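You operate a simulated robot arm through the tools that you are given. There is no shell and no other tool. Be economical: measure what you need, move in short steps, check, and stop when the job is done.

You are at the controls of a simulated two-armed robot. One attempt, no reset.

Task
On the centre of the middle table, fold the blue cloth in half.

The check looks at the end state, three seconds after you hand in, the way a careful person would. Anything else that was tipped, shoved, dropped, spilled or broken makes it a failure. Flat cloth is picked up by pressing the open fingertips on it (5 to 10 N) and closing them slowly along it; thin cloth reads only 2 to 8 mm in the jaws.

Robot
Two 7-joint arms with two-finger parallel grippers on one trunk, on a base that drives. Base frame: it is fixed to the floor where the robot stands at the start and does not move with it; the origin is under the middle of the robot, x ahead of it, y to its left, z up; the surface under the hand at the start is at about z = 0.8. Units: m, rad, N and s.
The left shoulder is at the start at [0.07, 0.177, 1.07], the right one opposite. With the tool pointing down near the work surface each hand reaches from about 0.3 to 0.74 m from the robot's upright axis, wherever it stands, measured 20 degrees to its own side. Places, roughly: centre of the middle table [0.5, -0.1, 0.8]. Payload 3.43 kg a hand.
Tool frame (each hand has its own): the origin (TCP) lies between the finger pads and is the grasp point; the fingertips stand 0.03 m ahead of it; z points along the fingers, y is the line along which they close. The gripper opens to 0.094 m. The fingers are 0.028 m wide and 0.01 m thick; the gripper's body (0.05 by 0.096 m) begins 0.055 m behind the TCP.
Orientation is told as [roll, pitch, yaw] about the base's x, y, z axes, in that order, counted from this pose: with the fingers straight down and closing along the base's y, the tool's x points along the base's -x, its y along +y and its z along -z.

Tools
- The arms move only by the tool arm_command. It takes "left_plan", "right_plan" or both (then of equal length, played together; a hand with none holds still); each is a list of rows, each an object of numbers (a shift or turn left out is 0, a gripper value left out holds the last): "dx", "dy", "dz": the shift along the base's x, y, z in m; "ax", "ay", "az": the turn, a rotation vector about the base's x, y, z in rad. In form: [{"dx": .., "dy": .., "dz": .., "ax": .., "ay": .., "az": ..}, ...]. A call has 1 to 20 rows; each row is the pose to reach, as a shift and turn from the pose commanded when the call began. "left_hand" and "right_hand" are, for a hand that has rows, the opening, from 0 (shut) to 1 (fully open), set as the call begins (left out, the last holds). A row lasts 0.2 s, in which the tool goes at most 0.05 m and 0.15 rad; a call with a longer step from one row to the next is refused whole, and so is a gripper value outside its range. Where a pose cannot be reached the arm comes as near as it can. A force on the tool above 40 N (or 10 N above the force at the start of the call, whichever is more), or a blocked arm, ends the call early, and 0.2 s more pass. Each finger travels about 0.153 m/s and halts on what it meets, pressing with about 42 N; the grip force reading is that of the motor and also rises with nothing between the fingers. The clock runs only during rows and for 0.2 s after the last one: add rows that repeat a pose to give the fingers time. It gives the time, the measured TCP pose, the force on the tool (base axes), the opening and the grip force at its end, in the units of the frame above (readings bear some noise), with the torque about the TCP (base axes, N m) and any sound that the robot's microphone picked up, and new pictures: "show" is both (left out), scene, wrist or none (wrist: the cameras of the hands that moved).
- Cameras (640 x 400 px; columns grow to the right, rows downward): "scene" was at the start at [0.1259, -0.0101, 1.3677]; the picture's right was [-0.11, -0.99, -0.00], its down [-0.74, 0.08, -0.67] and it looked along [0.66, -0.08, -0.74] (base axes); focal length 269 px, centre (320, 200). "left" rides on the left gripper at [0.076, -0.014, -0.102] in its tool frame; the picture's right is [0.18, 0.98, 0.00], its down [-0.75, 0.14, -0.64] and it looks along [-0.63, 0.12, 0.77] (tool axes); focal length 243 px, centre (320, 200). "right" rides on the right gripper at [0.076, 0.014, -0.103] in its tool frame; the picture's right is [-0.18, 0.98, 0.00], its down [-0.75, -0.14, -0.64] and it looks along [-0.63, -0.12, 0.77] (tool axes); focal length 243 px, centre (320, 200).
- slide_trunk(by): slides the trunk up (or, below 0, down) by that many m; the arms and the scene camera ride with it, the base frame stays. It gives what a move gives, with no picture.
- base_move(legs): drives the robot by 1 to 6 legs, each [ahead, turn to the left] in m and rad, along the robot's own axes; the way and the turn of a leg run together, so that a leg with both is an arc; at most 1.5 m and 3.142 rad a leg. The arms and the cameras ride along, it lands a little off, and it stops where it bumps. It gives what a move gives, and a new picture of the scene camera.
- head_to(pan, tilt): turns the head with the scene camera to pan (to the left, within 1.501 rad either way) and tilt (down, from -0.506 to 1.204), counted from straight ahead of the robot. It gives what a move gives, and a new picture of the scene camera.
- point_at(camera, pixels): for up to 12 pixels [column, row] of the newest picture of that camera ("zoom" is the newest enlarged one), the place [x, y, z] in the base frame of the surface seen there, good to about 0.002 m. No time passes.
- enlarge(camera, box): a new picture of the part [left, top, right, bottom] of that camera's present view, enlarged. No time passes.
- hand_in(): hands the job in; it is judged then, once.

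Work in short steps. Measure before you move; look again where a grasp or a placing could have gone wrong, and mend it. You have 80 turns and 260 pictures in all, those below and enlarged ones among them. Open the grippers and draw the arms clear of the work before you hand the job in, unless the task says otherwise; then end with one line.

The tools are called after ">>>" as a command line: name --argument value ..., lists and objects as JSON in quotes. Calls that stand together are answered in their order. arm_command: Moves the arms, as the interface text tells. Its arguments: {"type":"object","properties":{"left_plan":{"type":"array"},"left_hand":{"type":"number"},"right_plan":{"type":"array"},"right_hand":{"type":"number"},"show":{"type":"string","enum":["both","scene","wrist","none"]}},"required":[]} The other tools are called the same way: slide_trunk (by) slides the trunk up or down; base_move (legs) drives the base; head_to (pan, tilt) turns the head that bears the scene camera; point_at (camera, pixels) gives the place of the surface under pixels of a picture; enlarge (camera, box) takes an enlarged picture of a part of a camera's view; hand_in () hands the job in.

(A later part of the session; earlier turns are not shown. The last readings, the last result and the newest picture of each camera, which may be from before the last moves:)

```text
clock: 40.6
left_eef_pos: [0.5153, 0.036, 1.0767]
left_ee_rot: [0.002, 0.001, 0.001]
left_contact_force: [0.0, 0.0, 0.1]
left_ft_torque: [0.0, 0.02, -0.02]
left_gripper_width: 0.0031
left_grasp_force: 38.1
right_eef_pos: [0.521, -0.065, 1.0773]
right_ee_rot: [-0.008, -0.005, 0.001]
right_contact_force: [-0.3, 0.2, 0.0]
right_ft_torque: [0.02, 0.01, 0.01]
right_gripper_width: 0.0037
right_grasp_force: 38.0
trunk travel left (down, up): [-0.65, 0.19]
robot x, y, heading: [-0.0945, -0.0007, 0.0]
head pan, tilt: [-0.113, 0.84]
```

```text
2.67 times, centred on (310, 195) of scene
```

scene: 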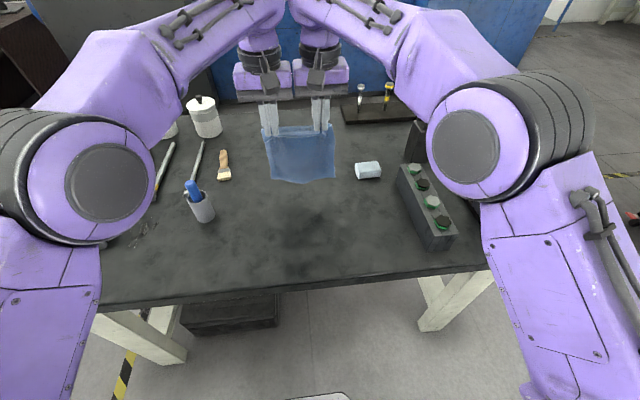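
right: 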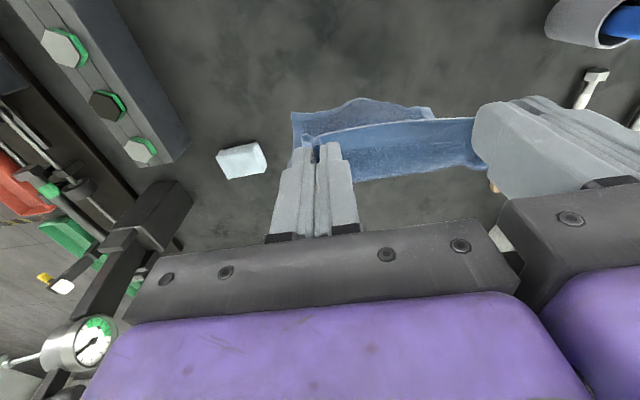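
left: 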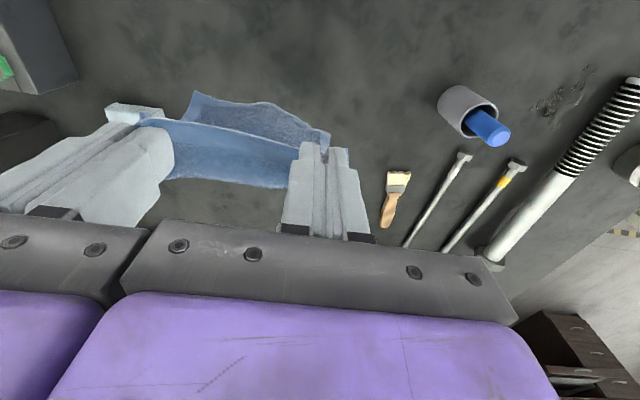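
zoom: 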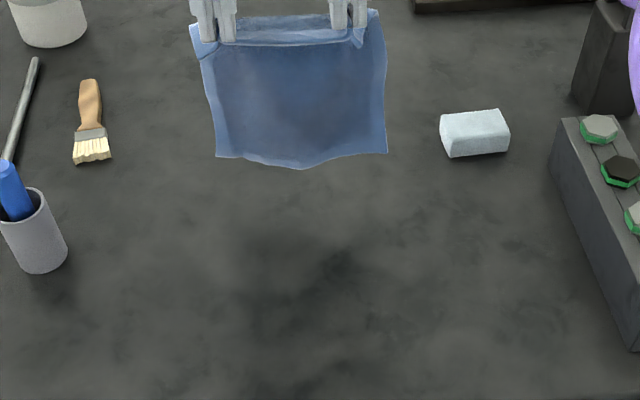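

The cloth hangs fully unfolded between both hands. I move it slowly over the table centre (x≈0.45, y centre ≈-0.075) and lower it so the hem is just above the table.

>>> arm_command --left_plan '[{"dx": -0.006, "dy": -0.005}, {"dx": -0.015, "dy": -0.014}, {"dx": -0.025, "dy": -0.023}, {"dx": -0.035, "dy": -0.032}, {"dx": -0.045, "dy": -0.041, "dz": -0.003}, {"dx": -0.055, "dy": -0.05, "dz": -0.008}, {"dx": -0.063, "dy": -0.057, "dz": -0.014}, {"dx": -0.068, "dy": -0.06, "dz": -0.02}, {"dx": -0.068, "dy": -0.06, "dz": -0.024}, {"dx": -0.068, "dy": -0.06, "dz": -0.024}]' --right_plan '[{"dx": -0.006, "dy": -0.005}, {"dx": -0.015, "dy": -0.014}, {"dx": -0.025, "dy": -0.023}, {"dx": -0.035, "dy": -0.032}, {"dx": -0.045, "dy": -0.041, "dz": -0.003}, {"dx": -0.055, "dy": -0.05, "dz": -0.008}, {"dx": -0.063, "dy": -0.057, "dz": -0.014}, {"dx": -0.068, "dy": -0.06, "dz": -0.02}, {"dx": -0.068, "dy": -0.06, "dz": -0.024}, {"dx": -0.068, "dy": -0.06, "dz": -0.024}]'

>>> enlarge --camera "scene" --box '[230, 120, 410, 270]'

```text
clock: 42.8
left_eef_pos: [0.4485, -0.02, 1.0569]
left_ee_rot: [-0.017, 0.001, 0.011]
left_contact_force: [-1.0, -8.4, -0.3]
left_ft_torque: [-0.25, 0.01, -0.11]
left_gripper_width: 0.0032
left_grasp_force: 38.3
right_eef_pos: [0.4514, -0.1251, 1.0527]
right_ee_rot: [-0.008, -0.005, 0.002]
right_contact_force: [0.4, 8.6, 0.1]
right_ft_torque: [0.24, -0.03, -0.01]
right_gripper_width: 0.0037
right_grasp_force: 38.0
trunk travel left (down, up): [-0.65, 0.19]
robot x, y, heading: [-0.0931, -0.0007, 0.002]
head pan, tilt: [-0.113, 0.84]
```

scene: 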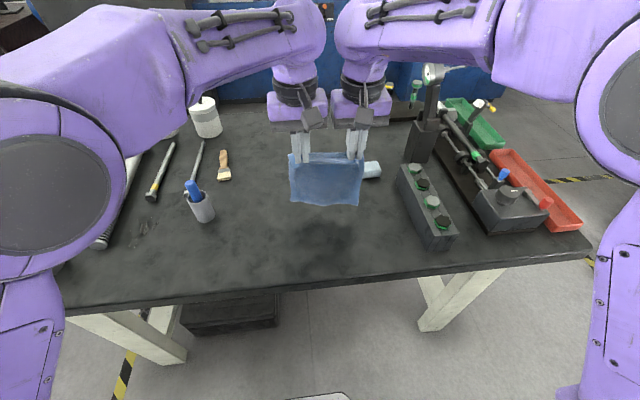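
right: 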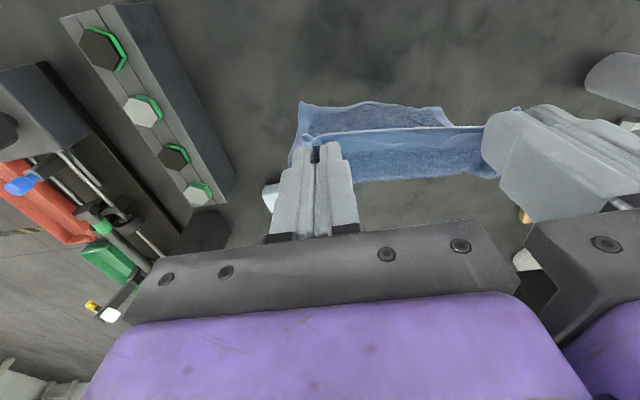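
left: 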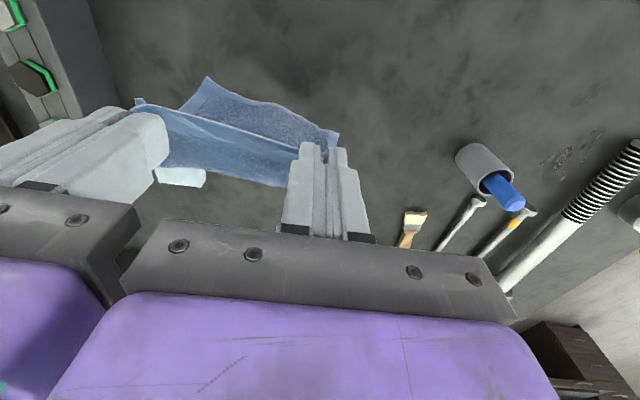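

```text
2.67 times, centred on (320, 195) of scene
```

zoom: 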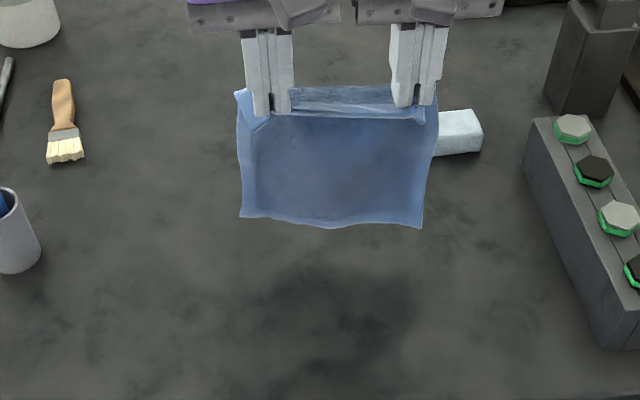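

The left wrist is drifting again (4 mm height error, 8 N sideways), since this spot is too far across for that arm. I shift back 0.02 m left and 0.035 m outward, near the cloth's original centre, and recheck.

>>> arm_command --left_plan '[{"dx": 0.009, "dy": 0.005}, {"dx": 0.018, "dy": 0.01}, {"dx": 0.027, "dy": 0.015}, {"dx": 0.035, "dy": 0.02}, {"dx": 0.035, "dy": 0.02}]' --right_plan '[{"dx": 0.009, "dy": 0.007}, {"dx": 0.018, "dy": 0.013}, {"dx": 0.027, "dy": 0.018}, {"dx": 0.035, "dy": 0.023}, {"dx": 0.035, "dy": 0.023}]' --show "none"

```text
clock: 44.0
left_eef_pos: [0.4795, -0.0041, 1.053]
left_ee_rot: [0.004, 0.002, -0.001]
left_contact_force: [0.1, 0.2, -0.3]
left_ft_torque: [0.03, -0.01, -0.01]
left_gripper_width: 0.0032
left_grasp_force: 37.5
right_eef_pos: [0.4861, -0.1024, 1.0532]
right_ee_rot: [-0.007, -0.004, 0.002]
right_contact_force: [-1.3, -0.2, 0.0]
right_ft_torque: [0.04, 0.0, 0.01]
right_gripper_width: 0.0038
right_grasp_force: 38.0
trunk travel left (down, up): [-0.65, 0.19]
robot x, y, heading: [-0.0895, -0.0043, 0.005]
head pan, tilt: [-0.113, 0.84]
```

Errors and forces are gone. Now I lower the hem onto the table while moving outward at 45°, which lays down the first half.

>>> arm_command --left_plan '[{"dz": -0.012}, {"dx": 0.008, "dz": -0.025}, {"dx": 0.02, "dz": -0.038}, {"dx": 0.032, "dz": -0.05}, {"dx": 0.044, "dz": -0.061}, {"dx": 0.056, "dz": -0.072}, {"dx": 0.068, "dz": -0.084}, {"dx": 0.08, "dz": -0.096}, {"dx": 0.092, "dz": -0.108}, {"dx": 0.102, "dz": -0.118}, {"dx": 0.102, "dz": -0.118}]' --right_plan '[{"dz": -0.012}, {"dx": 0.008, "dz": -0.025}, {"dx": 0.02, "dz": -0.038}, {"dx": 0.032, "dz": -0.05}, {"dx": 0.044, "dz": -0.061}, {"dx": 0.056, "dz": -0.072}, {"dx": 0.068, "dz": -0.084}, {"dx": 0.08, "dz": -0.096}, {"dx": 0.092, "dz": -0.108}, {"dx": 0.102, "dz": -0.118}, {"dx": 0.102, "dz": -0.118}]'

>>> enlarge --camera "scene" --box '[230, 120, 410, 270]'

```text
clock: 46.3
left_eef_pos: [0.5542, 0.0108, 0.9398]
left_ee_rot: [-0.014, 0.003, -0.001]
left_contact_force: [3.3, -14.8, -2.0]
left_ft_torque: [-0.5, -0.08, -0.11]
left_gripper_width: 0.0033
left_grasp_force: 38.0
left hand out of reach, approached as far as the arm can: row 7, 8, 9, 10, 11
right_eef_pos: [0.584, -0.095, 0.9321]
right_ee_rot: [0.006, -0.005, 0.008]
right_contact_force: [-3.9, 15.7, 1.8]
right_ft_torque: [0.52, 0.13, 0.02]
right_gripper_width: 0.004
right_grasp_force: 38.0
trunk travel left (down, up): [-0.65, 0.19]
robot x, y, heading: [-0.0904, 0.0023, -0.002]
head pan, tilt: [-0.113, 0.84]
stopped in row 11 (left hand): the force on the tool passed its limit at 41 N (the readings are from after the stop); the commanded pose is now the measured one
```

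scene: 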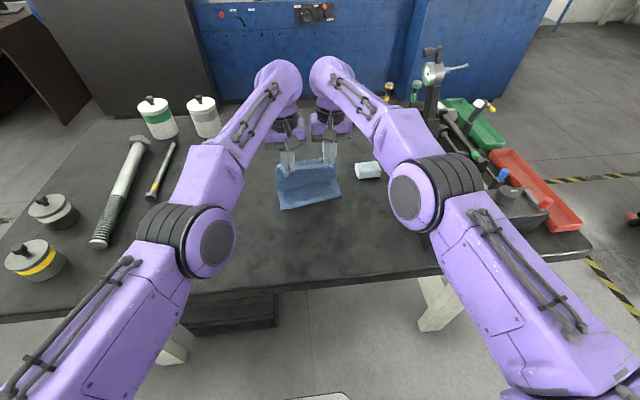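
right: 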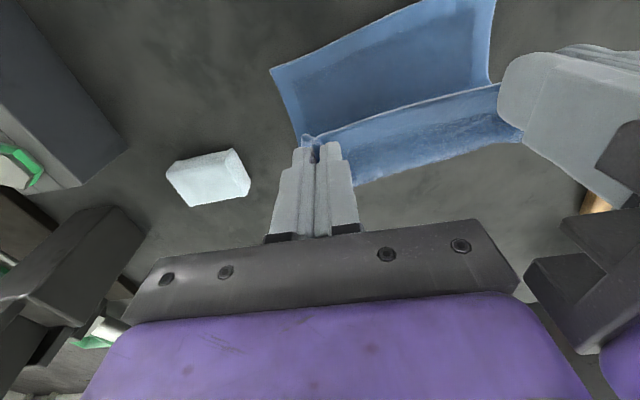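
left: 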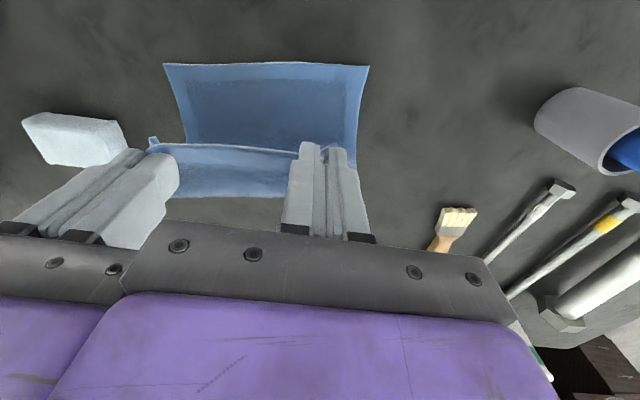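

```text
2.67 times, centred on (320, 195) of scene
```

zoom: 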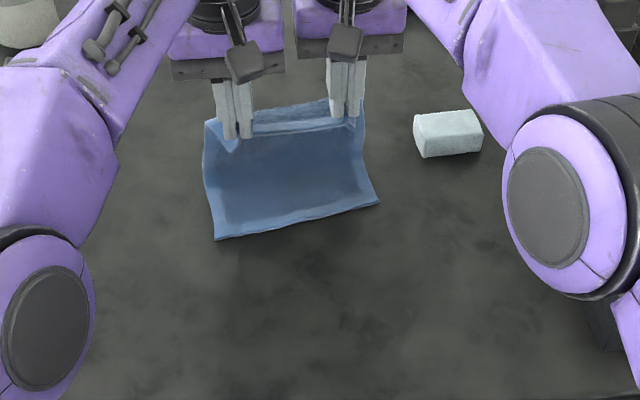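

Both hands still hold cloth, and the lower part is laid with its hem at zoom (215,238)–(378,202); the left arm ran out of reach so the right got 3 cm ahead. I bring the right back level with the left and measure the hem.

>>> point_at --camera "zoom" --pixels '[[216, 236], [375, 202], [300, 216], [206, 160], [366, 150]]'

>>> arm_command --right_plan '[{"dx": -0.01, "dy": 0.003}, {"dx": -0.02, "dy": 0.006}, {"dx": -0.028, "dy": 0.007, "dz": 0.004}, {"dx": -0.028, "dy": 0.007, "dz": 0.006}]' --show "none"

>>> enlarge --camera "scene" --box '[230, 120, 410, 270]'

```text
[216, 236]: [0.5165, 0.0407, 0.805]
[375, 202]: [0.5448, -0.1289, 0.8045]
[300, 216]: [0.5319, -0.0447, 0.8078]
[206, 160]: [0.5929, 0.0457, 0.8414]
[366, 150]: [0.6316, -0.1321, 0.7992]
```

```text
clock: 47.3
left_eef_pos: [0.5568, 0.0131, 0.9393]
left_ee_rot: [-0.009, 0.005, 0.0]
left_contact_force: [-1.0, -3.3, -1.2]
left_ft_torque: [-0.11, 0.04, -0.05]
left_gripper_width: 0.0031
left_grasp_force: 37.9
right_eef_pos: [0.5567, -0.0909, 0.9369]
right_ee_rot: [0.001, -0.005, 0.003]
right_contact_force: [0.6, 4.9, -0.3]
right_ft_torque: [0.14, -0.02, -0.02]
right_gripper_width: 0.0036
right_grasp_force: 38.5
trunk travel left (down, up): [-0.65, 0.19]
robot x, y, heading: [-0.095, -0.0007, 0.001]
head pan, tilt: [-0.113, 0.84]
```

```text
2.67 times, centred on (320, 195) of scene
```

zoom: 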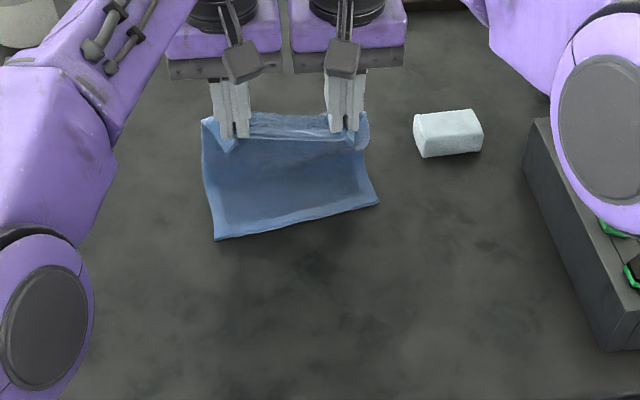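

The hem lies at x≈0.517 (left) to 0.545 (right) and the cloth bulges forward to x≈0.63, so the fold is forming. I lower both held corners onto the hem corners, left to x≈0.525, right to x≈0.552.

>>> arm_command --left_plan '[{"dx": -0.003, "dz": -0.012, "dy": -0.001}, {"dx": -0.007, "dz": -0.025, "dy": -0.002}, {"dx": -0.012, "dz": -0.038, "dy": -0.003}, {"dx": -0.018, "dz": -0.05, "dy": -0.004}, {"dx": -0.023, "dz": -0.062, "dy": -0.005}, {"dx": -0.028, "dz": -0.074, "dy": -0.005}, {"dx": -0.032, "dz": -0.085, "dy": -0.005}]' --right_plan '[{"dx": 0.0, "dz": -0.012, "dy": -0.001}, {"dx": 0.0, "dz": -0.025, "dy": -0.001}, {"dx": 0.0, "dz": -0.038, "dy": -0.001}, {"dx": -0.001, "dz": -0.05, "dy": -0.002}, {"dx": -0.002, "dz": -0.062, "dy": -0.003}, {"dx": -0.003, "dz": -0.074, "dy": -0.003}, {"dx": -0.005, "dz": -0.083, "dy": -0.003}]'

>>> enlarge --camera "scene" --box '[230, 120, 410, 270]'

```text
clock: 48.9
left_eef_pos: [0.5526, -0.0014, 0.854]
left_ee_rot: [-0.006, 0.002, 0.001]
left_contact_force: [-13.5, 34.5, 16.3]
left_ft_torque: [-3.3, -0.95, -0.7]
left_gripper_width: 0.003
left_grasp_force: 38.0
left hand out of reach, approached as far as the arm can: row 1, 2, 3, 4, 5, 6, 7
right_eef_pos: [0.5529, -0.0973, 0.8521]
right_ee_rot: [-0.004, -0.002, 0.002]
right_contact_force: [13.1, -34.3, -15.2]
right_ft_torque: [1.93, 0.96, -0.65]
right_gripper_width: 0.0038
right_grasp_force: 38.6
trunk travel left (down, up): [-0.65, 0.19]
robot x, y, heading: [-0.0915, 0.0001, -0.0]
head pan, tilt: [-0.113, 0.84]
```

scene: 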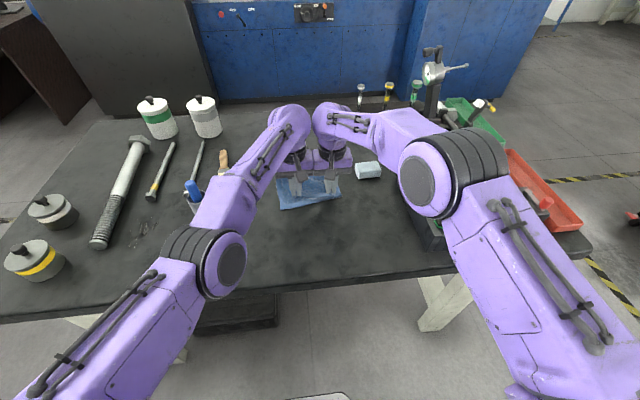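
right: 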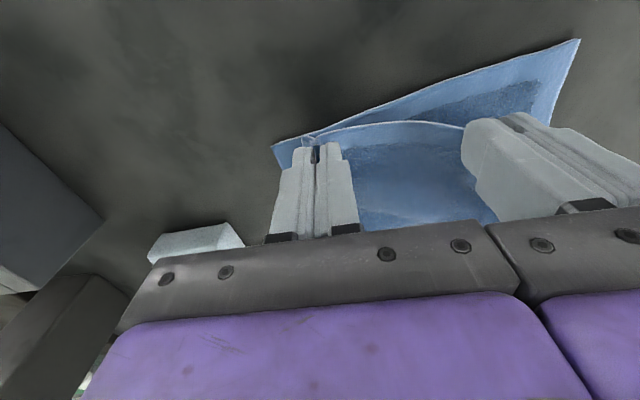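
left: 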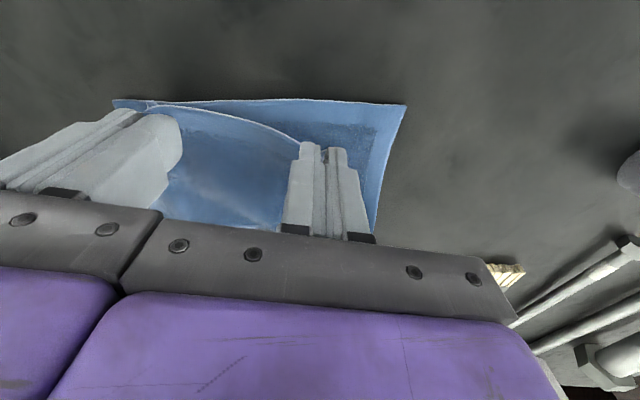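

```text
2.67 times, centred on (320, 195) of scene
```

zoom: 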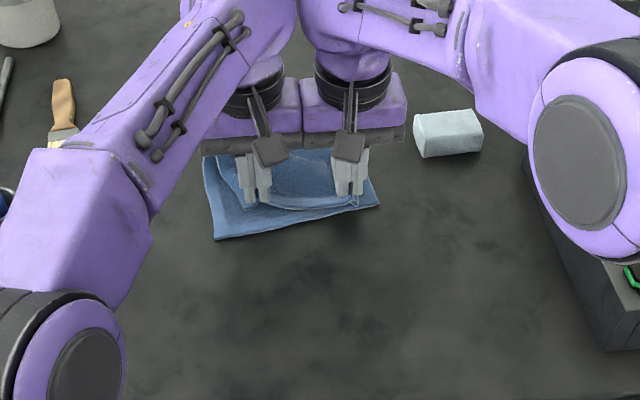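

The hands are pressing against each other (34 N), with the right corner nearly at its hem corner. I move the right 12 mm outward, which frees the contact, and lower it onto the lower layer.

>>> arm_command --right_plan '[{"dy": -0.006}, {"dy": -0.012, "dz": -0.004}, {"dy": -0.012, "dz": -0.01}, {"dy": -0.012, "dz": -0.014}]' --show "wrist"

>>> enlarge --camera "scene" --box '[250, 150, 370, 230]'

```text
clock: 49.9
left_eef_pos: [0.5506, -0.0053, 0.8526]
left_ee_rot: [-0.008, 0.006, -0.001]
left_contact_force: [-0.4, -1.2, -0.2]
left_ft_torque: [0.0, 0.01, -0.03]
left_gripper_width: 0.0032
left_grasp_force: 37.4
right_eef_pos: [0.5513, -0.1046, 0.8418]
right_ee_rot: [0.003, -0.004, 0.006]
right_contact_force: [0.2, 0.3, 1.0]
right_ft_torque: [0.0, -0.02, 0.02]
right_gripper_width: 0.0038
right_grasp_force: 38.1
trunk travel left (down, up): [-0.65, 0.19]
robot x, y, heading: [-0.0902, -0.0002, -0.0]
head pan, tilt: [-0.113, 0.84]
```

right: 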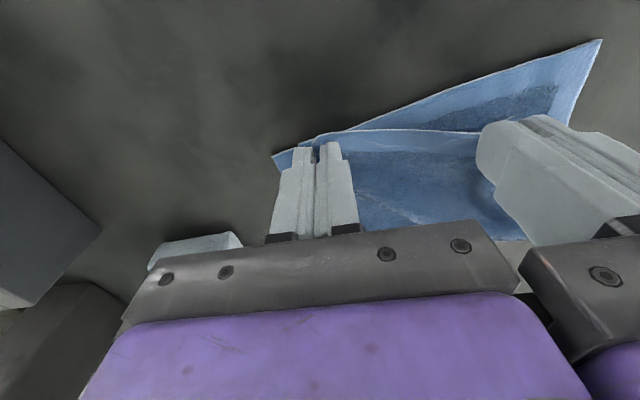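

```text
5.00 times, centred on (310, 190) of scene
```

zoom: 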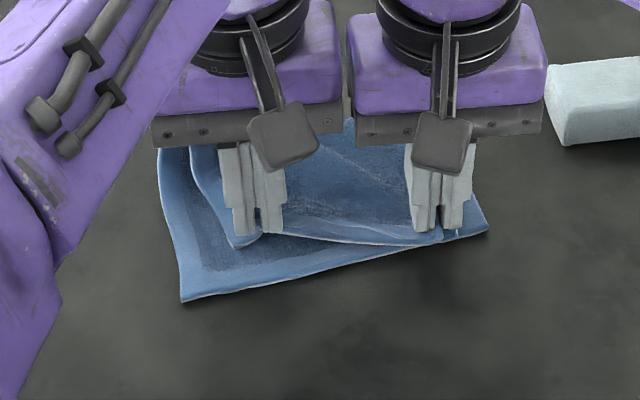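

The top edge lies well: the right corner nearly matches, the left corner (240,245) needs to come towards the hem corner (183,300). I move the left back 26 mm and left 8 mm, with the right following 4 mm to keep the edge from tightening.

>>> arm_command --left_plan '[{"dx": -0.005, "dy": 0.002, "dz": 0.002}, {"dx": -0.012, "dy": 0.004, "dz": 0.002}, {"dx": -0.019, "dy": 0.006, "dz": 0.0}, {"dx": -0.026, "dy": 0.008, "dz": -0.004}, {"dx": -0.026, "dy": 0.008, "dz": -0.008}]' --right_plan '[{"dy": 0.001}, {"dy": 0.002}, {"dy": 0.003}, {"dy": 0.004}, {"dy": 0.004}]' --show "wrist"

>>> enlarge --camera "scene" --box '[250, 150, 370, 230]'

```text
clock: 51.1
left_eef_pos: [0.5514, -0.0043, 0.8429]
left_ee_rot: [-0.008, 0.006, 0.0]
left_contact_force: [-0.1, -0.3, 0.7]
left_ft_torque: [0.0, -0.03, 0.0]
left_gripper_width: 0.0034
left_grasp_force: 37.8
left hand out of reach, approached as far as the arm can: row 1, 2, 3, 4, 5
right_eef_pos: [0.5518, -0.1014, 0.8415]
right_ee_rot: [0.002, -0.006, 0.004]
right_contact_force: [0.3, 0.2, 0.5]
right_ft_torque: [-0.01, -0.01, 0.01]
right_gripper_width: 0.0037
right_grasp_force: 38.4
trunk travel left (down, up): [-0.65, 0.19]
robot x, y, heading: [-0.0927, 0.0003, -0.001]
head pan, tilt: [-0.113, 0.84]
```

right: 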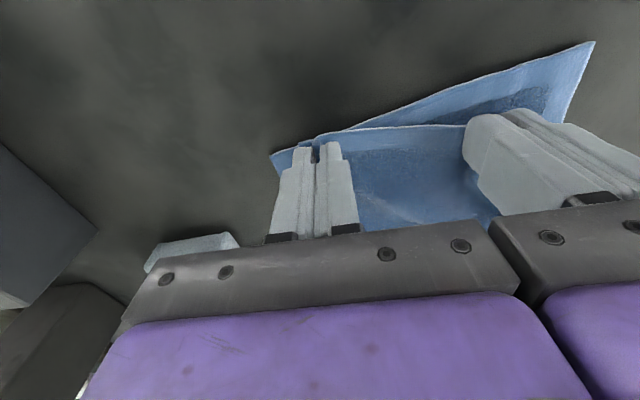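
left: 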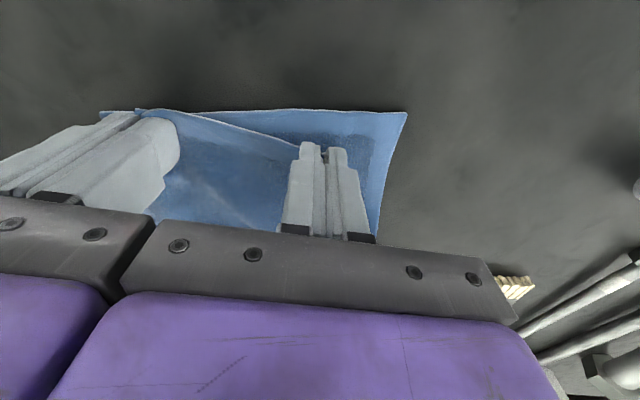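

```text
5.00 times, centred on (310, 190) of scene
```

zoom: 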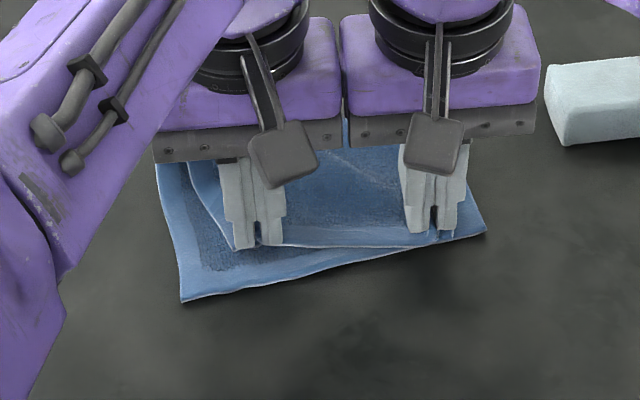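

The left arm is at a joint limit here and only moved in z. The right corner is in place, so I set it down, open that hand slowly to spread the gather, and lift it clear first.

>>> arm_command --right_plan '[{"dy": -0.003, "dz": -0.003}, {"dy": -0.003, "dz": -0.006}, {"dy": -0.003, "dz": -0.006}]' --show "none"

>>> arm_command --right_plan '[{}, {}]' --right_hand 0.15 --show "none"

>>> arm_command --right_plan '[{}, {}]' --right_hand 0.32 --show "wrist"

>>> enlarge --camera "scene" --box '[250, 150, 370, 230]'

```text
clock: 51.9
left_eef_pos: [0.5498, -0.0045, 0.8427]
left_ee_rot: [-0.009, 0.003, 0.0]
left_contact_force: [-0.4, -0.7, 1.0]
left_ft_torque: [-0.02, -0.02, -0.02]
left_gripper_width: 0.0032
left_grasp_force: 38.3
right_eef_pos: [0.5514, -0.1042, 0.8362]
right_ee_rot: [0.001, -0.007, 0.003]
right_contact_force: [0.7, 1.5, 9.5]
right_ft_torque: [0.04, -0.06, 0.0]
right_gripper_width: 0.0037
right_grasp_force: 38.4
trunk travel left (down, up): [-0.65, 0.19]
robot x, y, heading: [-0.0945, -0.0046, -0.003]
head pan, tilt: [-0.113, 0.84]
```

```text
clock: 52.5
left_eef_pos: [0.5492, -0.0044, 0.8417]
left_ee_rot: [-0.008, 0.001, 0.001]
left_contact_force: [-0.2, 0.5, 0.5]
left_ft_torque: [0.02, -0.02, -0.02]
left_gripper_width: 0.0035
left_grasp_force: 37.7
right_eef_pos: [0.5496, -0.1048, 0.8351]
right_ee_rot: [0.001, -0.007, 0.006]
right_contact_force: [2.0, -0.2, 9.6]
right_ft_torque: [-0.05, -0.12, 0.01]
right_gripper_width: 0.0108
right_grasp_force: 0.0
trunk travel left (down, up): [-0.65, 0.19]
robot x, y, heading: [-0.0923, -0.0013, 0.001]
head pan, tilt: [-0.113, 0.84]
```

```text
clock: 53.1
left_eef_pos: [0.5501, -0.0034, 0.8435]
left_ee_rot: [-0.008, 0.005, -0.001]
left_contact_force: [1.2, -0.7, 0.5]
left_ft_torque: [0.0, -0.04, -0.05]
left_gripper_width: 0.0033
left_grasp_force: 37.9
right_eef_pos: [0.5501, -0.1058, 0.8364]
right_ee_rot: [0.003, -0.006, 0.003]
right_contact_force: [0.6, -0.2, 9.9]
right_ft_torque: [-0.04, -0.03, 0.01]
right_gripper_width: 0.0262
right_grasp_force: 0.0
trunk travel left (down, up): [-0.65, 0.19]
robot x, y, heading: [-0.0905, 0.0008, 0.002]
head pan, tilt: [-0.113, 0.84]
```

right: 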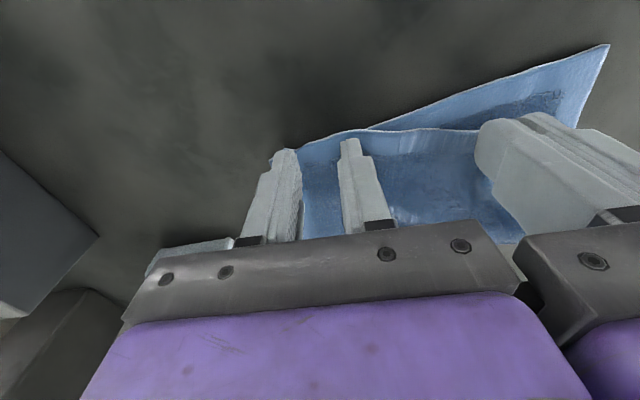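

```text
5.00 times, centred on (310, 190) of scene
```

zoom: 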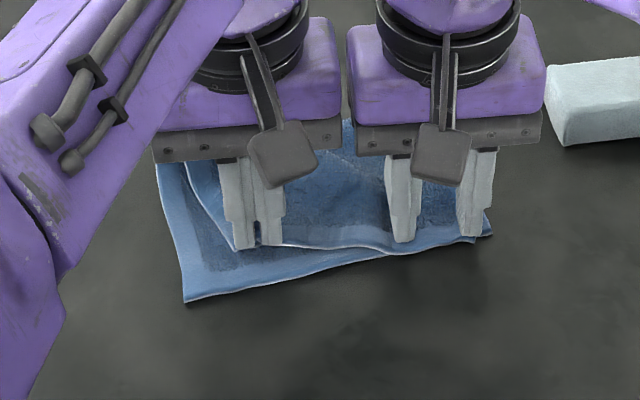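

The gather spread out well and the right corner matches; I keep the right pinning it. To free the left arm from its limit I let its wrist turn the way it drifted before (yaw +, roll −) while moving back and left.

>>> arm_command --left_plan '[{"dz": 0.004, "az": 0.05, "ax": -0.02}, {"dz": 0.004, "dx": -0.006, "dy": 0.003, "az": 0.1, "ax": -0.03}, {"dz": 0.004, "dx": -0.012, "dy": 0.006, "az": 0.15, "ax": -0.04}, {"dz": 0.004, "dx": -0.018, "dy": 0.009, "az": 0.2, "ax": -0.05}, {"dz": 0.004, "dx": -0.025, "dy": 0.012, "az": 0.2, "ax": -0.05}]' --show "wrist"

>>> enlarge --camera "scene" --box '[250, 150, 370, 230]'

```text
clock: 54.3
left_eef_pos: [0.5554, -0.0035, 0.8469]
left_ee_rot: [-0.058, 0.008, 0.202]
left_contact_force: [-0.9, 0.1, 0.2]
left_ft_torque: [0.03, -0.02, -0.08]
left_gripper_width: 0.0026
left_grasp_force: 37.9
left hand out of reach, approached as far as the arm can: row 2, 3, 4, 5
right_eef_pos: [0.5511, -0.1037, 0.8358]
right_ee_rot: [0.002, -0.007, 0.003]
right_contact_force: [0.1, -0.5, 9.8]
right_ft_torque: [-0.03, -0.06, 0.02]
right_gripper_width: 0.0261
right_grasp_force: 0.0
trunk travel left (down, up): [-0.65, 0.19]
robot x, y, heading: [-0.0903, 0.0037, 0.0]
head pan, tilt: [-0.113, 0.84]
```

left: 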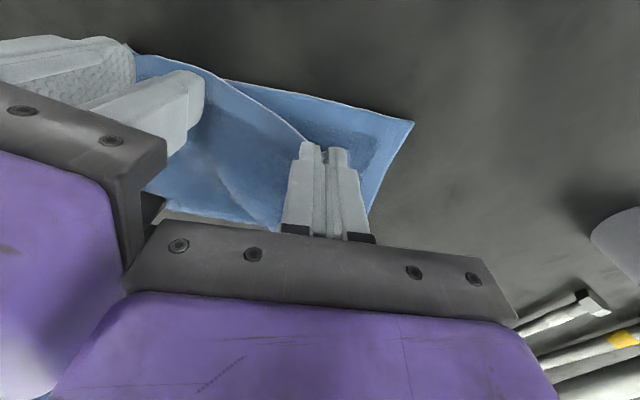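

```text
5.00 times, centred on (310, 190) of scene
```

zoom: 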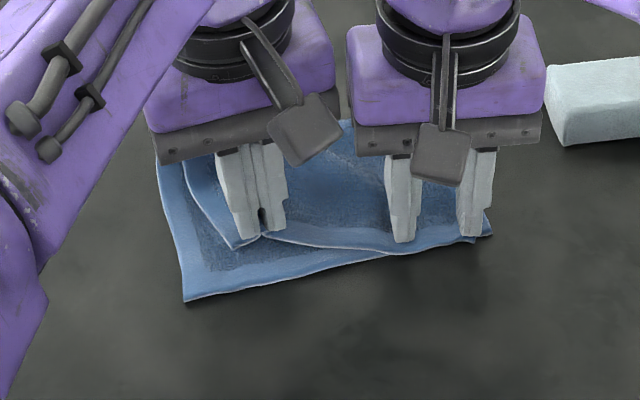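

Turning works but the position won't shift, so it looks like the arm's pose is stuck. I try lifting the left corner 5 cm first, then moving back and left, with the right still pinning.

>>> arm_command --left_plan '[{"dz": 0.015, "az": -0.05, "ax": 0.02}, {"dz": 0.03, "az": -0.1, "ax": 0.03}, {"dz": 0.045, "az": -0.15, "ax": 0.04}, {"dz": 0.05, "dx": -0.008, "dy": 0.004, "az": -0.2, "ax": 0.05}, {"dz": 0.05, "dx": -0.018, "dy": 0.008, "az": -0.2, "ax": 0.05}, {"dz": 0.05, "dx": -0.028, "dy": 0.012, "az": -0.2, "ax": 0.05}]' --show "scene"

```text
clock: 55.7
left_eef_pos: [0.5274, 0.0065, 0.8966]
left_ee_rot: [-0.011, 0.001, 0.001]
left_contact_force: [0.3, -2.6, -2.0]
left_ft_torque: [-0.12, -0.01, 0.04]
left_gripper_width: 0.003
left_grasp_force: 37.9
left hand out of reach, approached as far as the arm can: row 2, 3
right_eef_pos: [0.5498, -0.1057, 0.8347]
right_ee_rot: [-0.001, -0.006, 0.007]
right_contact_force: [-2.9, 2.8, 9.8]
right_ft_torque: [0.31, 0.01, 0.05]
right_gripper_width: 0.0316
right_grasp_force: 0.8
trunk travel left (down, up): [-0.65, 0.19]
robot x, y, heading: [-0.0889, -0.0013, 0.0]
head pan, tilt: [-0.113, 0.84]
```

scene: 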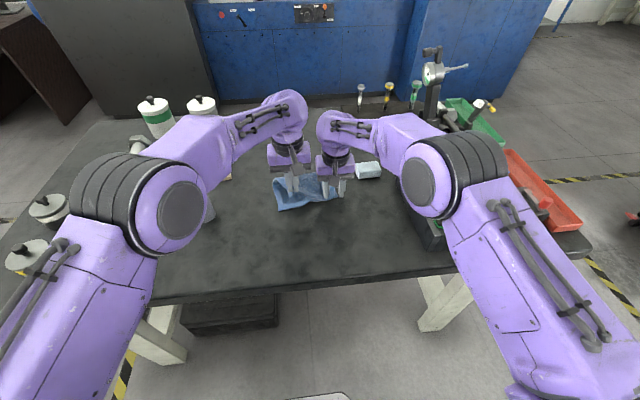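

The lift worked: the left hand is now at (0.527,0.007). I check the elbow's clearance to the pen cup and look at the cloth before lowering.

>>> point_at --camera "scene" --pixels '[[180, 210], [190, 245], [208, 212], [150, 180], [200, 160]]'

>>> enlarge --camera "scene" --box '[170, 130, 370, 260]'

```text
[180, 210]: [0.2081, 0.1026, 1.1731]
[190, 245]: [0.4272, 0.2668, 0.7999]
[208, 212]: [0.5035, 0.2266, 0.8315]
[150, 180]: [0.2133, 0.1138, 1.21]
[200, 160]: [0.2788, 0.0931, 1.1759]
```

```text
3.08 times, centred on (270, 195) of scene
```

zoom: 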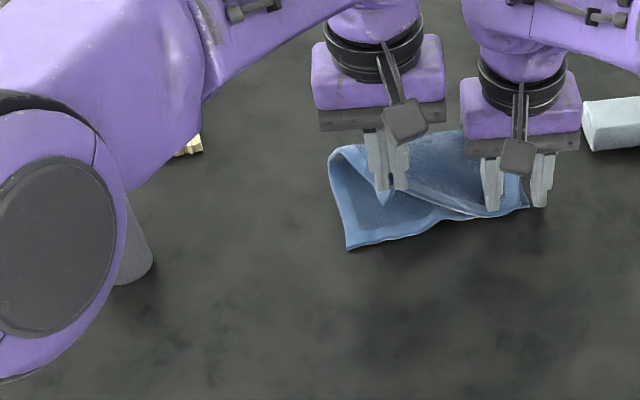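

The elbow is far clear (z≈1.17, x≈0.2). I lower the left corner onto the hem corner.

>>> arm_command --left_plan '[{"dz": -0.012, "dx": -0.002, "dy": 0.002}, {"dz": -0.024, "dx": -0.004, "dy": 0.004}, {"dz": -0.036, "dx": -0.006, "dy": 0.006}, {"dz": -0.048, "dx": -0.006, "dy": 0.006}, {"dz": -0.053, "dx": -0.006, "dy": 0.006}]' --show "wrist"

>>> enlarge --camera "scene" --box '[250, 150, 370, 230]'

```text
clock: 56.9
left_eef_pos: [0.5207, 0.0094, 0.8401]
left_ee_rot: [-0.01, 0.002, 0.002]
left_contact_force: [0.3, 0.8, 3.1]
left_ft_torque: [-0.04, -0.01, 0.07]
left_gripper_width: 0.0033
left_grasp_force: 37.1
right_eef_pos: [0.5496, -0.105, 0.8352]
right_ee_rot: [0.002, -0.004, 0.003]
right_contact_force: [-0.3, -1.0, 6.1]
right_ft_torque: [0.07, 0.0, -0.03]
right_gripper_width: 0.0293
right_grasp_force: 0.1
trunk travel left (down, up): [-0.65, 0.19]
robot x, y, heading: [-0.0924, -0.0004, -0.003]
head pan, tilt: [-0.113, 0.84]
```

left: 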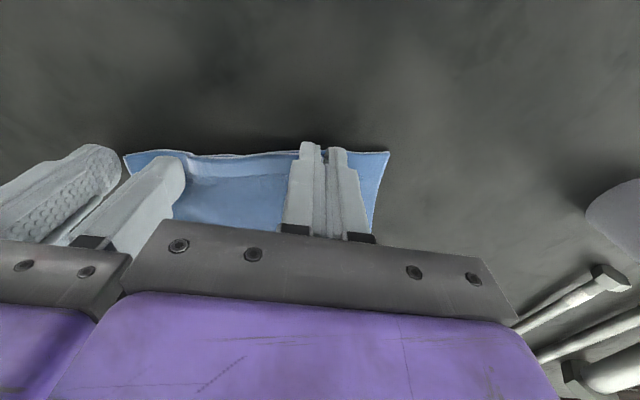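

```text
5.00 times, centred on (310, 190) of scene
```

zoom: 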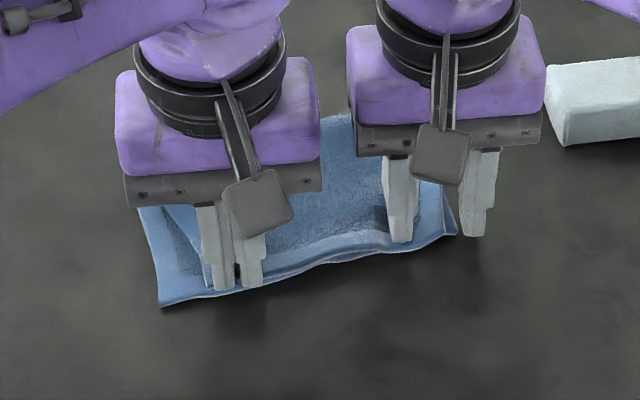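

The left corner now sits on the lower layer at the hem line. I press lightly and open the left hand in steps to spread its gather outward.

>>> arm_command --left_plan '[{"dz": -0.003}, {"dz": -0.005}, {"dz": -0.005}]' --show "none"

>>> arm_command --left_plan '[{}, {}]' --left_hand 0.16 --show "none"

>>> arm_command --left_plan '[{}, {}]' --left_hand 0.36 --show "none"

>>> enlarge --camera "scene" --box '[250, 150, 370, 230]'

```text
clock: 57.7
left_eef_pos: [0.5232, 0.0082, 0.8354]
left_ee_rot: [-0.008, 0.002, -0.001]
left_contact_force: [-1.1, 0.3, 4.8]
left_ft_torque: [-0.03, 0.0, 0.06]
left_gripper_width: 0.003
left_grasp_force: 37.5
right_eef_pos: [0.5502, -0.1046, 0.8359]
right_ee_rot: [0.002, -0.005, 0.004]
right_contact_force: [-0.3, -1.2, 4.7]
right_ft_torque: [0.04, -0.02, 0.01]
right_gripper_width: 0.0295
right_grasp_force: 0.0
trunk travel left (down, up): [-0.65, 0.19]
robot x, y, heading: [-0.091, 0.0004, -0.003]
head pan, tilt: [-0.113, 0.84]
```

```text
clock: 58.3
left_eef_pos: [0.5235, 0.0087, 0.8365]
left_ee_rot: [-0.008, 0.001, 0.0]
left_contact_force: [0.0, 0.7, 5.3]
left_ft_torque: [-0.04, -0.02, 0.03]
left_gripper_width: 0.0132
left_grasp_force: 0.1
right_eef_pos: [0.5498, -0.105, 0.8354]
right_ee_rot: [0.001, -0.006, 0.004]
right_contact_force: [-0.4, -1.0, 4.5]
right_ft_torque: [0.09, -0.01, 0.01]
right_gripper_width: 0.0295
right_grasp_force: 0.1
trunk travel left (down, up): [-0.65, 0.19]
robot x, y, heading: [-0.0922, 0.0001, 0.005]
head pan, tilt: [-0.113, 0.84]
```

```text
clock: 58.9
left_eef_pos: [0.5229, 0.0079, 0.8367]
left_ee_rot: [-0.009, 0.002, 0.0]
left_contact_force: [1.0, -0.9, 6.0]
left_ft_torque: [-0.01, -0.07, 0.01]
left_gripper_width: 0.0317
left_grasp_force: 0.1
right_eef_pos: [0.5497, -0.1048, 0.8349]
right_ee_rot: [0.003, -0.004, 0.001]
right_contact_force: [0.1, -1.7, 4.1]
right_ft_torque: [0.07, -0.02, -0.01]
right_gripper_width: 0.0295
right_grasp_force: 0.2
trunk travel left (down, up): [-0.65, 0.19]
robot x, y, heading: [-0.0864, -0.0021, -0.0]
head pan, tilt: [-0.113, 0.84]
```

```text
5.00 times, centred on (310, 190) of scene
```

zoom: 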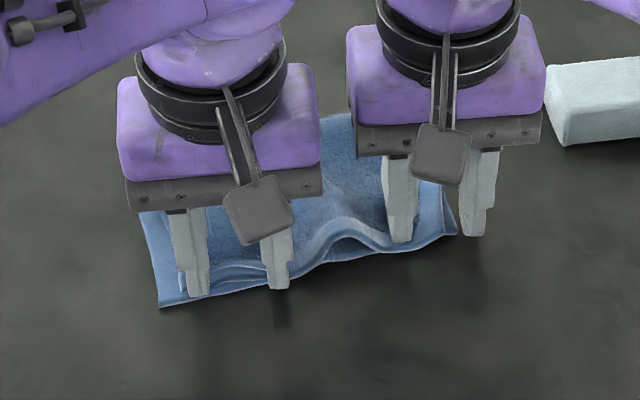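

The gather has spread, with a small bulge left between the hands near (345,240). I lift both hands straight up and clear to see the result.

>>> arm_command --left_plan '[{"dz": 0.015}, {"dz": 0.04}, {"dz": 0.07, "dy": 0.01}, {"dz": 0.1, "dy": 0.03}, {"dz": 0.12, "dy": 0.06}, {"dz": 0.13, "dy": 0.1}]' --right_plan '[{"dz": 0.015}, {"dz": 0.04}, {"dz": 0.07, "dy": -0.01}, {"dz": 0.1, "dy": -0.03}, {"dz": 0.12, "dy": -0.05}, {"dz": 0.13, "dy": -0.08}]' --show "scene"

>>> enlarge --camera "scene" --box '[250, 140, 370, 230]'

```text
clock: 60.3
left_eef_pos: [0.5202, 0.1109, 0.9705]
left_ee_rot: [-0.007, 0.004, 0.001]
left_contact_force: [-0.7, 0.9, -0.5]
left_ft_torque: [0.0, 0.01, 0.01]
left_gripper_width: 0.0338
left_grasp_force: 0.1
right_eef_pos: [0.5516, -0.1859, 0.9652]
right_ee_rot: [0.004, -0.002, 0.006]
right_contact_force: [-0.1, -0.1, -0.4]
right_ft_torque: [-0.01, -0.01, -0.01]
right_gripper_width: 0.0299
right_grasp_force: 0.1
trunk travel left (down, up): [-0.65, 0.19]
robot x, y, heading: [-0.0894, -0.0015, 0.001]
head pan, tilt: [-0.113, 0.84]
```

scene: 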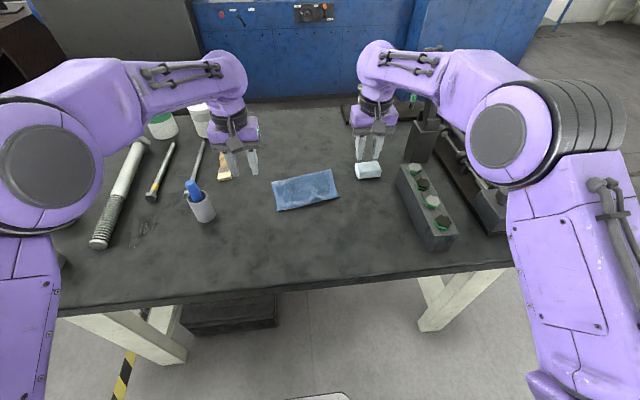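

```text
4.44 times, centred on (310, 185) of scene
```

zoom: 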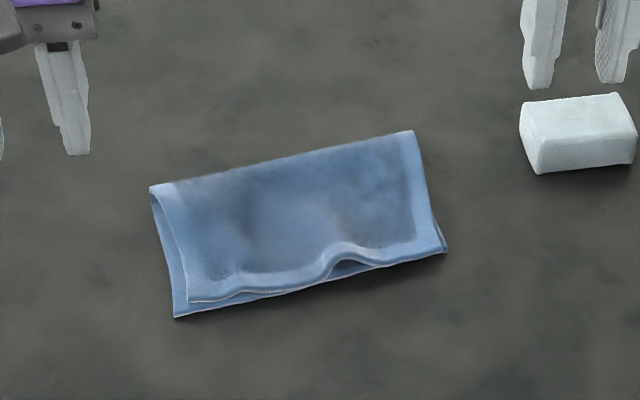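

A clean half fold: top-left corner at zoom (190,300) versus lower corner (175,317), and a small bulge at (345,258). I measure it to decide on a small touch-up.

>>> point_at --camera "zoom" --pixels '[[191, 298], [176, 316], [445, 250], [411, 132], [152, 188], [345, 250], [220, 260], [415, 240], [250, 215]]'

```text
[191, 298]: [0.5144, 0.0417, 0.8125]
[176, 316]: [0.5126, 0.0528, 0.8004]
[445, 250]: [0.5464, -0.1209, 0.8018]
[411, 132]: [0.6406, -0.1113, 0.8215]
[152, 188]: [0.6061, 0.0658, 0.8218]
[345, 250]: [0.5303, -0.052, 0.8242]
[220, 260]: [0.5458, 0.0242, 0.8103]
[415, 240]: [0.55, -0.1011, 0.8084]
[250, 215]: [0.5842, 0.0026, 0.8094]
```

The left end is 11 mm short and the bulge is 2 cm high, so a light outward wipe should fix both. I bring the left hand, closed, above the top layer at about (0.532,0.02).

>>> arm_command --left_plan '[{"dx": 0.004, "dy": -0.03}, {"dx": 0.008, "dy": -0.06, "dz": -0.01}, {"dx": 0.012, "dy": -0.085, "dz": -0.04}, {"dx": 0.012, "dy": -0.089, "dz": -0.075}, {"dx": 0.012, "dy": -0.089, "dz": -0.105}, {"dx": 0.012, "dy": -0.089, "dz": -0.125}, {"dx": 0.012, "dy": -0.089, "dz": -0.128}]' --left_hand 0.0 --show "none"

>>> enlarge --camera "scene" --box '[250, 140, 370, 230]'

```text
clock: 61.9
left_eef_pos: [0.538, 0.0198, 0.8392]
left_ee_rot: [-0.008, 0.001, 0.001]
left_contact_force: [-0.4, 1.0, 1.4]
left_ft_torque: [0.0, 0.0, 0.01]
left_gripper_width: 0.0001
left_grasp_force: 32.9
right_eef_pos: [0.5523, -0.1853, 0.9652]
right_ee_rot: [0.003, -0.006, 0.001]
right_contact_force: [0.0, 0.3, -0.9]
right_ft_torque: [0.03, -0.01, -0.02]
right_gripper_width: 0.03
right_grasp_force: 0.1
trunk travel left (down, up): [-0.65, 0.19]
robot x, y, heading: [-0.0927, -0.0032, -0.004]
head pan, tilt: [-0.113, 0.84]
```

```text
4.44 times, centred on (310, 185) of scene
```

zoom: 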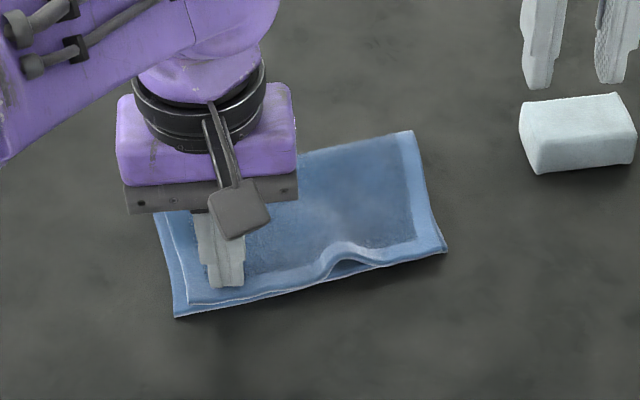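

The fingertips touch the top layer at (228,285) with about 1 N. I press 2 mm more and wipe 12 mm to the left, slightly back, then lift.

>>> arm_command --left_plan '[{"dz": -0.002}, {"dz": -0.0025, "dy": 0.003, "dx": -0.001}, {"dz": -0.0025, "dy": 0.006, "dx": -0.002}, {"dz": -0.0025, "dy": 0.009, "dx": -0.002}, {"dz": -0.0025, "dy": 0.012, "dx": -0.003}]' --show "none"

>>> enlarge --camera "scene" --box '[250, 140, 370, 230]'

```text
clock: 63.1
left_eef_pos: [0.5323, 0.0335, 0.8374]
left_ee_rot: [-0.008, 0.002, 0.0]
left_contact_force: [1.4, -0.2, 3.2]
left_ft_torque: [-0.03, 0.02, -0.01]
left_gripper_width: 0.0002
left_grasp_force: 33.7
right_eef_pos: [0.5516, -0.1854, 0.9655]
right_ee_rot: [0.002, -0.005, 0.005]
right_contact_force: [0.1, 0.3, -0.3]
right_ft_torque: [0.01, 0.0, 0.01]
right_gripper_width: 0.03
right_grasp_force: 0.1
trunk travel left (down, up): [-0.65, 0.19]
robot x, y, heading: [-0.0907, 0.0022, -0.001]
head pan, tilt: [-0.113, 0.84]
```

```text
4.44 times, centred on (310, 185) of scene
```

zoom: 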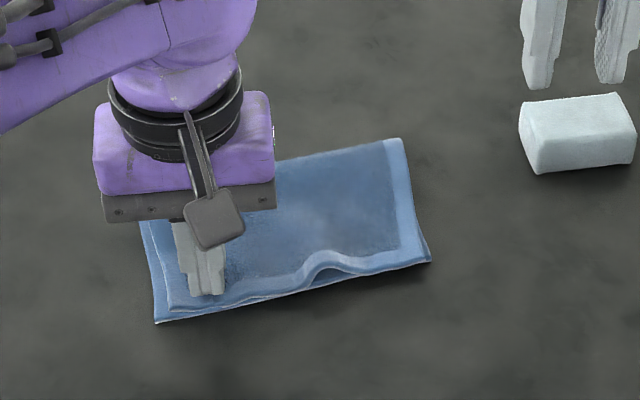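

The whole cloth slid together, so it needs pinning. I bring the right hand down to hold the right end at about (0.57,-0.085) while the left lifts slightly and returns.

>>> arm_command --left_plan '[{"dz": 0.008}, {"dz": 0.012}, {"dz": 0.012, "dy": -0.006}, {"dz": 0.012, "dy": -0.01}, {"dz": 0.012, "dy": -0.01}, {"dz": 0.012, "dy": -0.01}, {"dz": 0.012, "dy": -0.01}]' --right_plan '[{"dx": 0.006, "dy": 0.035}, {"dx": 0.012, "dy": 0.07, "dz": -0.01}, {"dx": 0.018, "dy": 0.1, "dz": -0.03}, {"dx": 0.018, "dy": 0.1, "dz": -0.07}, {"dx": 0.018, "dy": 0.1, "dz": -0.11}, {"dx": 0.018, "dy": 0.1, "dz": -0.126}, {"dx": 0.018, "dy": 0.1, "dz": -0.13}]' --show "none"

>>> enlarge --camera "scene" --box '[250, 140, 370, 230]'

```text
clock: 64.7
left_eef_pos: [0.532, 0.0215, 0.848]
left_ee_rot: [-0.009, 0.003, -0.001]
left_contact_force: [-0.4, 0.5, 0.2]
left_ft_torque: [-0.01, 0.01, -0.01]
left_gripper_width: 0.0
left_grasp_force: 33.4
right_eef_pos: [0.5712, -0.0852, 0.8375]
right_ee_rot: [0.001, -0.007, 0.002]
right_contact_force: [0.4, 0.5, 2.0]
right_ft_torque: [0.04, -0.02, 0.02]
right_gripper_width: 0.0301
right_grasp_force: 0.2
trunk travel left (down, up): [-0.65, 0.19]
robot x, y, heading: [-0.0915, 0.0006, 0.002]
head pan, tilt: [-0.113, 0.84]
```

```text
4.44 times, centred on (310, 185) of scene
```

zoom: 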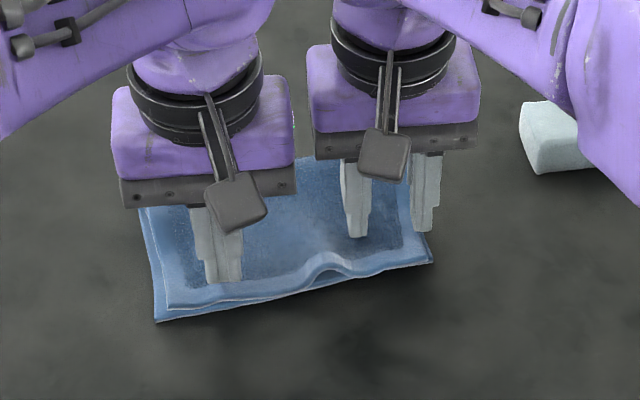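

Both are placed. The right presses 3 mm more to pin; the left goes down lightly (less than before) and wipes 12 mm left and slightly back, then lifts.

>>> arm_command --left_plan '[{"dz": 0.0}, {"dz": -0.006}, {"dz": -0.0105}, {"dz": -0.0105, "dy": 0.003, "dx": -0.001}, {"dz": -0.0105, "dy": 0.006, "dx": -0.001}, {"dz": -0.0105, "dy": 0.009, "dx": -0.002}, {"dz": -0.0105, "dy": 0.012, "dx": -0.002}]' --right_plan '[{"dz": -0.003}, {"dz": -0.004}, {"dz": -0.004}, {"dz": -0.004}, {"dz": -0.004}, {"dz": -0.004}, {"dz": -0.004}]' --show "none"

>>> enlarge --camera "scene" --box '[250, 140, 370, 230]'

```text
clock: 66.3
left_eef_pos: [0.5293, 0.0332, 0.8404]
left_ee_rot: [-0.007, -0.001, 0.0]
left_contact_force: [-0.3, -1.3, 0.4]
left_ft_torque: [-0.02, -0.01, 0.02]
left_gripper_width: 0.0002
left_grasp_force: 32.5
right_eef_pos: [0.567, -0.085, 0.8353]
right_ee_rot: [0.002, -0.01, 0.003]
right_contact_force: [6.6, 0.2, 27.0]
right_ft_torque: [0.1, -0.18, -0.05]
right_gripper_width: 0.0298
right_grasp_force: 0.1
trunk travel left (down, up): [-0.65, 0.19]
robot x, y, heading: [-0.0858, -0.0004, -0.0]
head pan, tilt: [-0.113, 0.84]
```

```text
4.44 times, centred on (310, 185) of scene
```

zoom: 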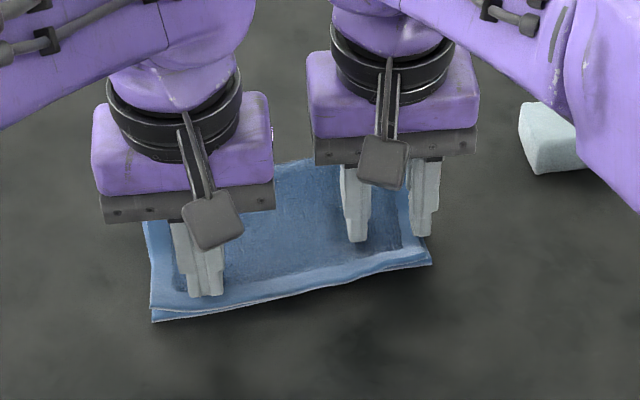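

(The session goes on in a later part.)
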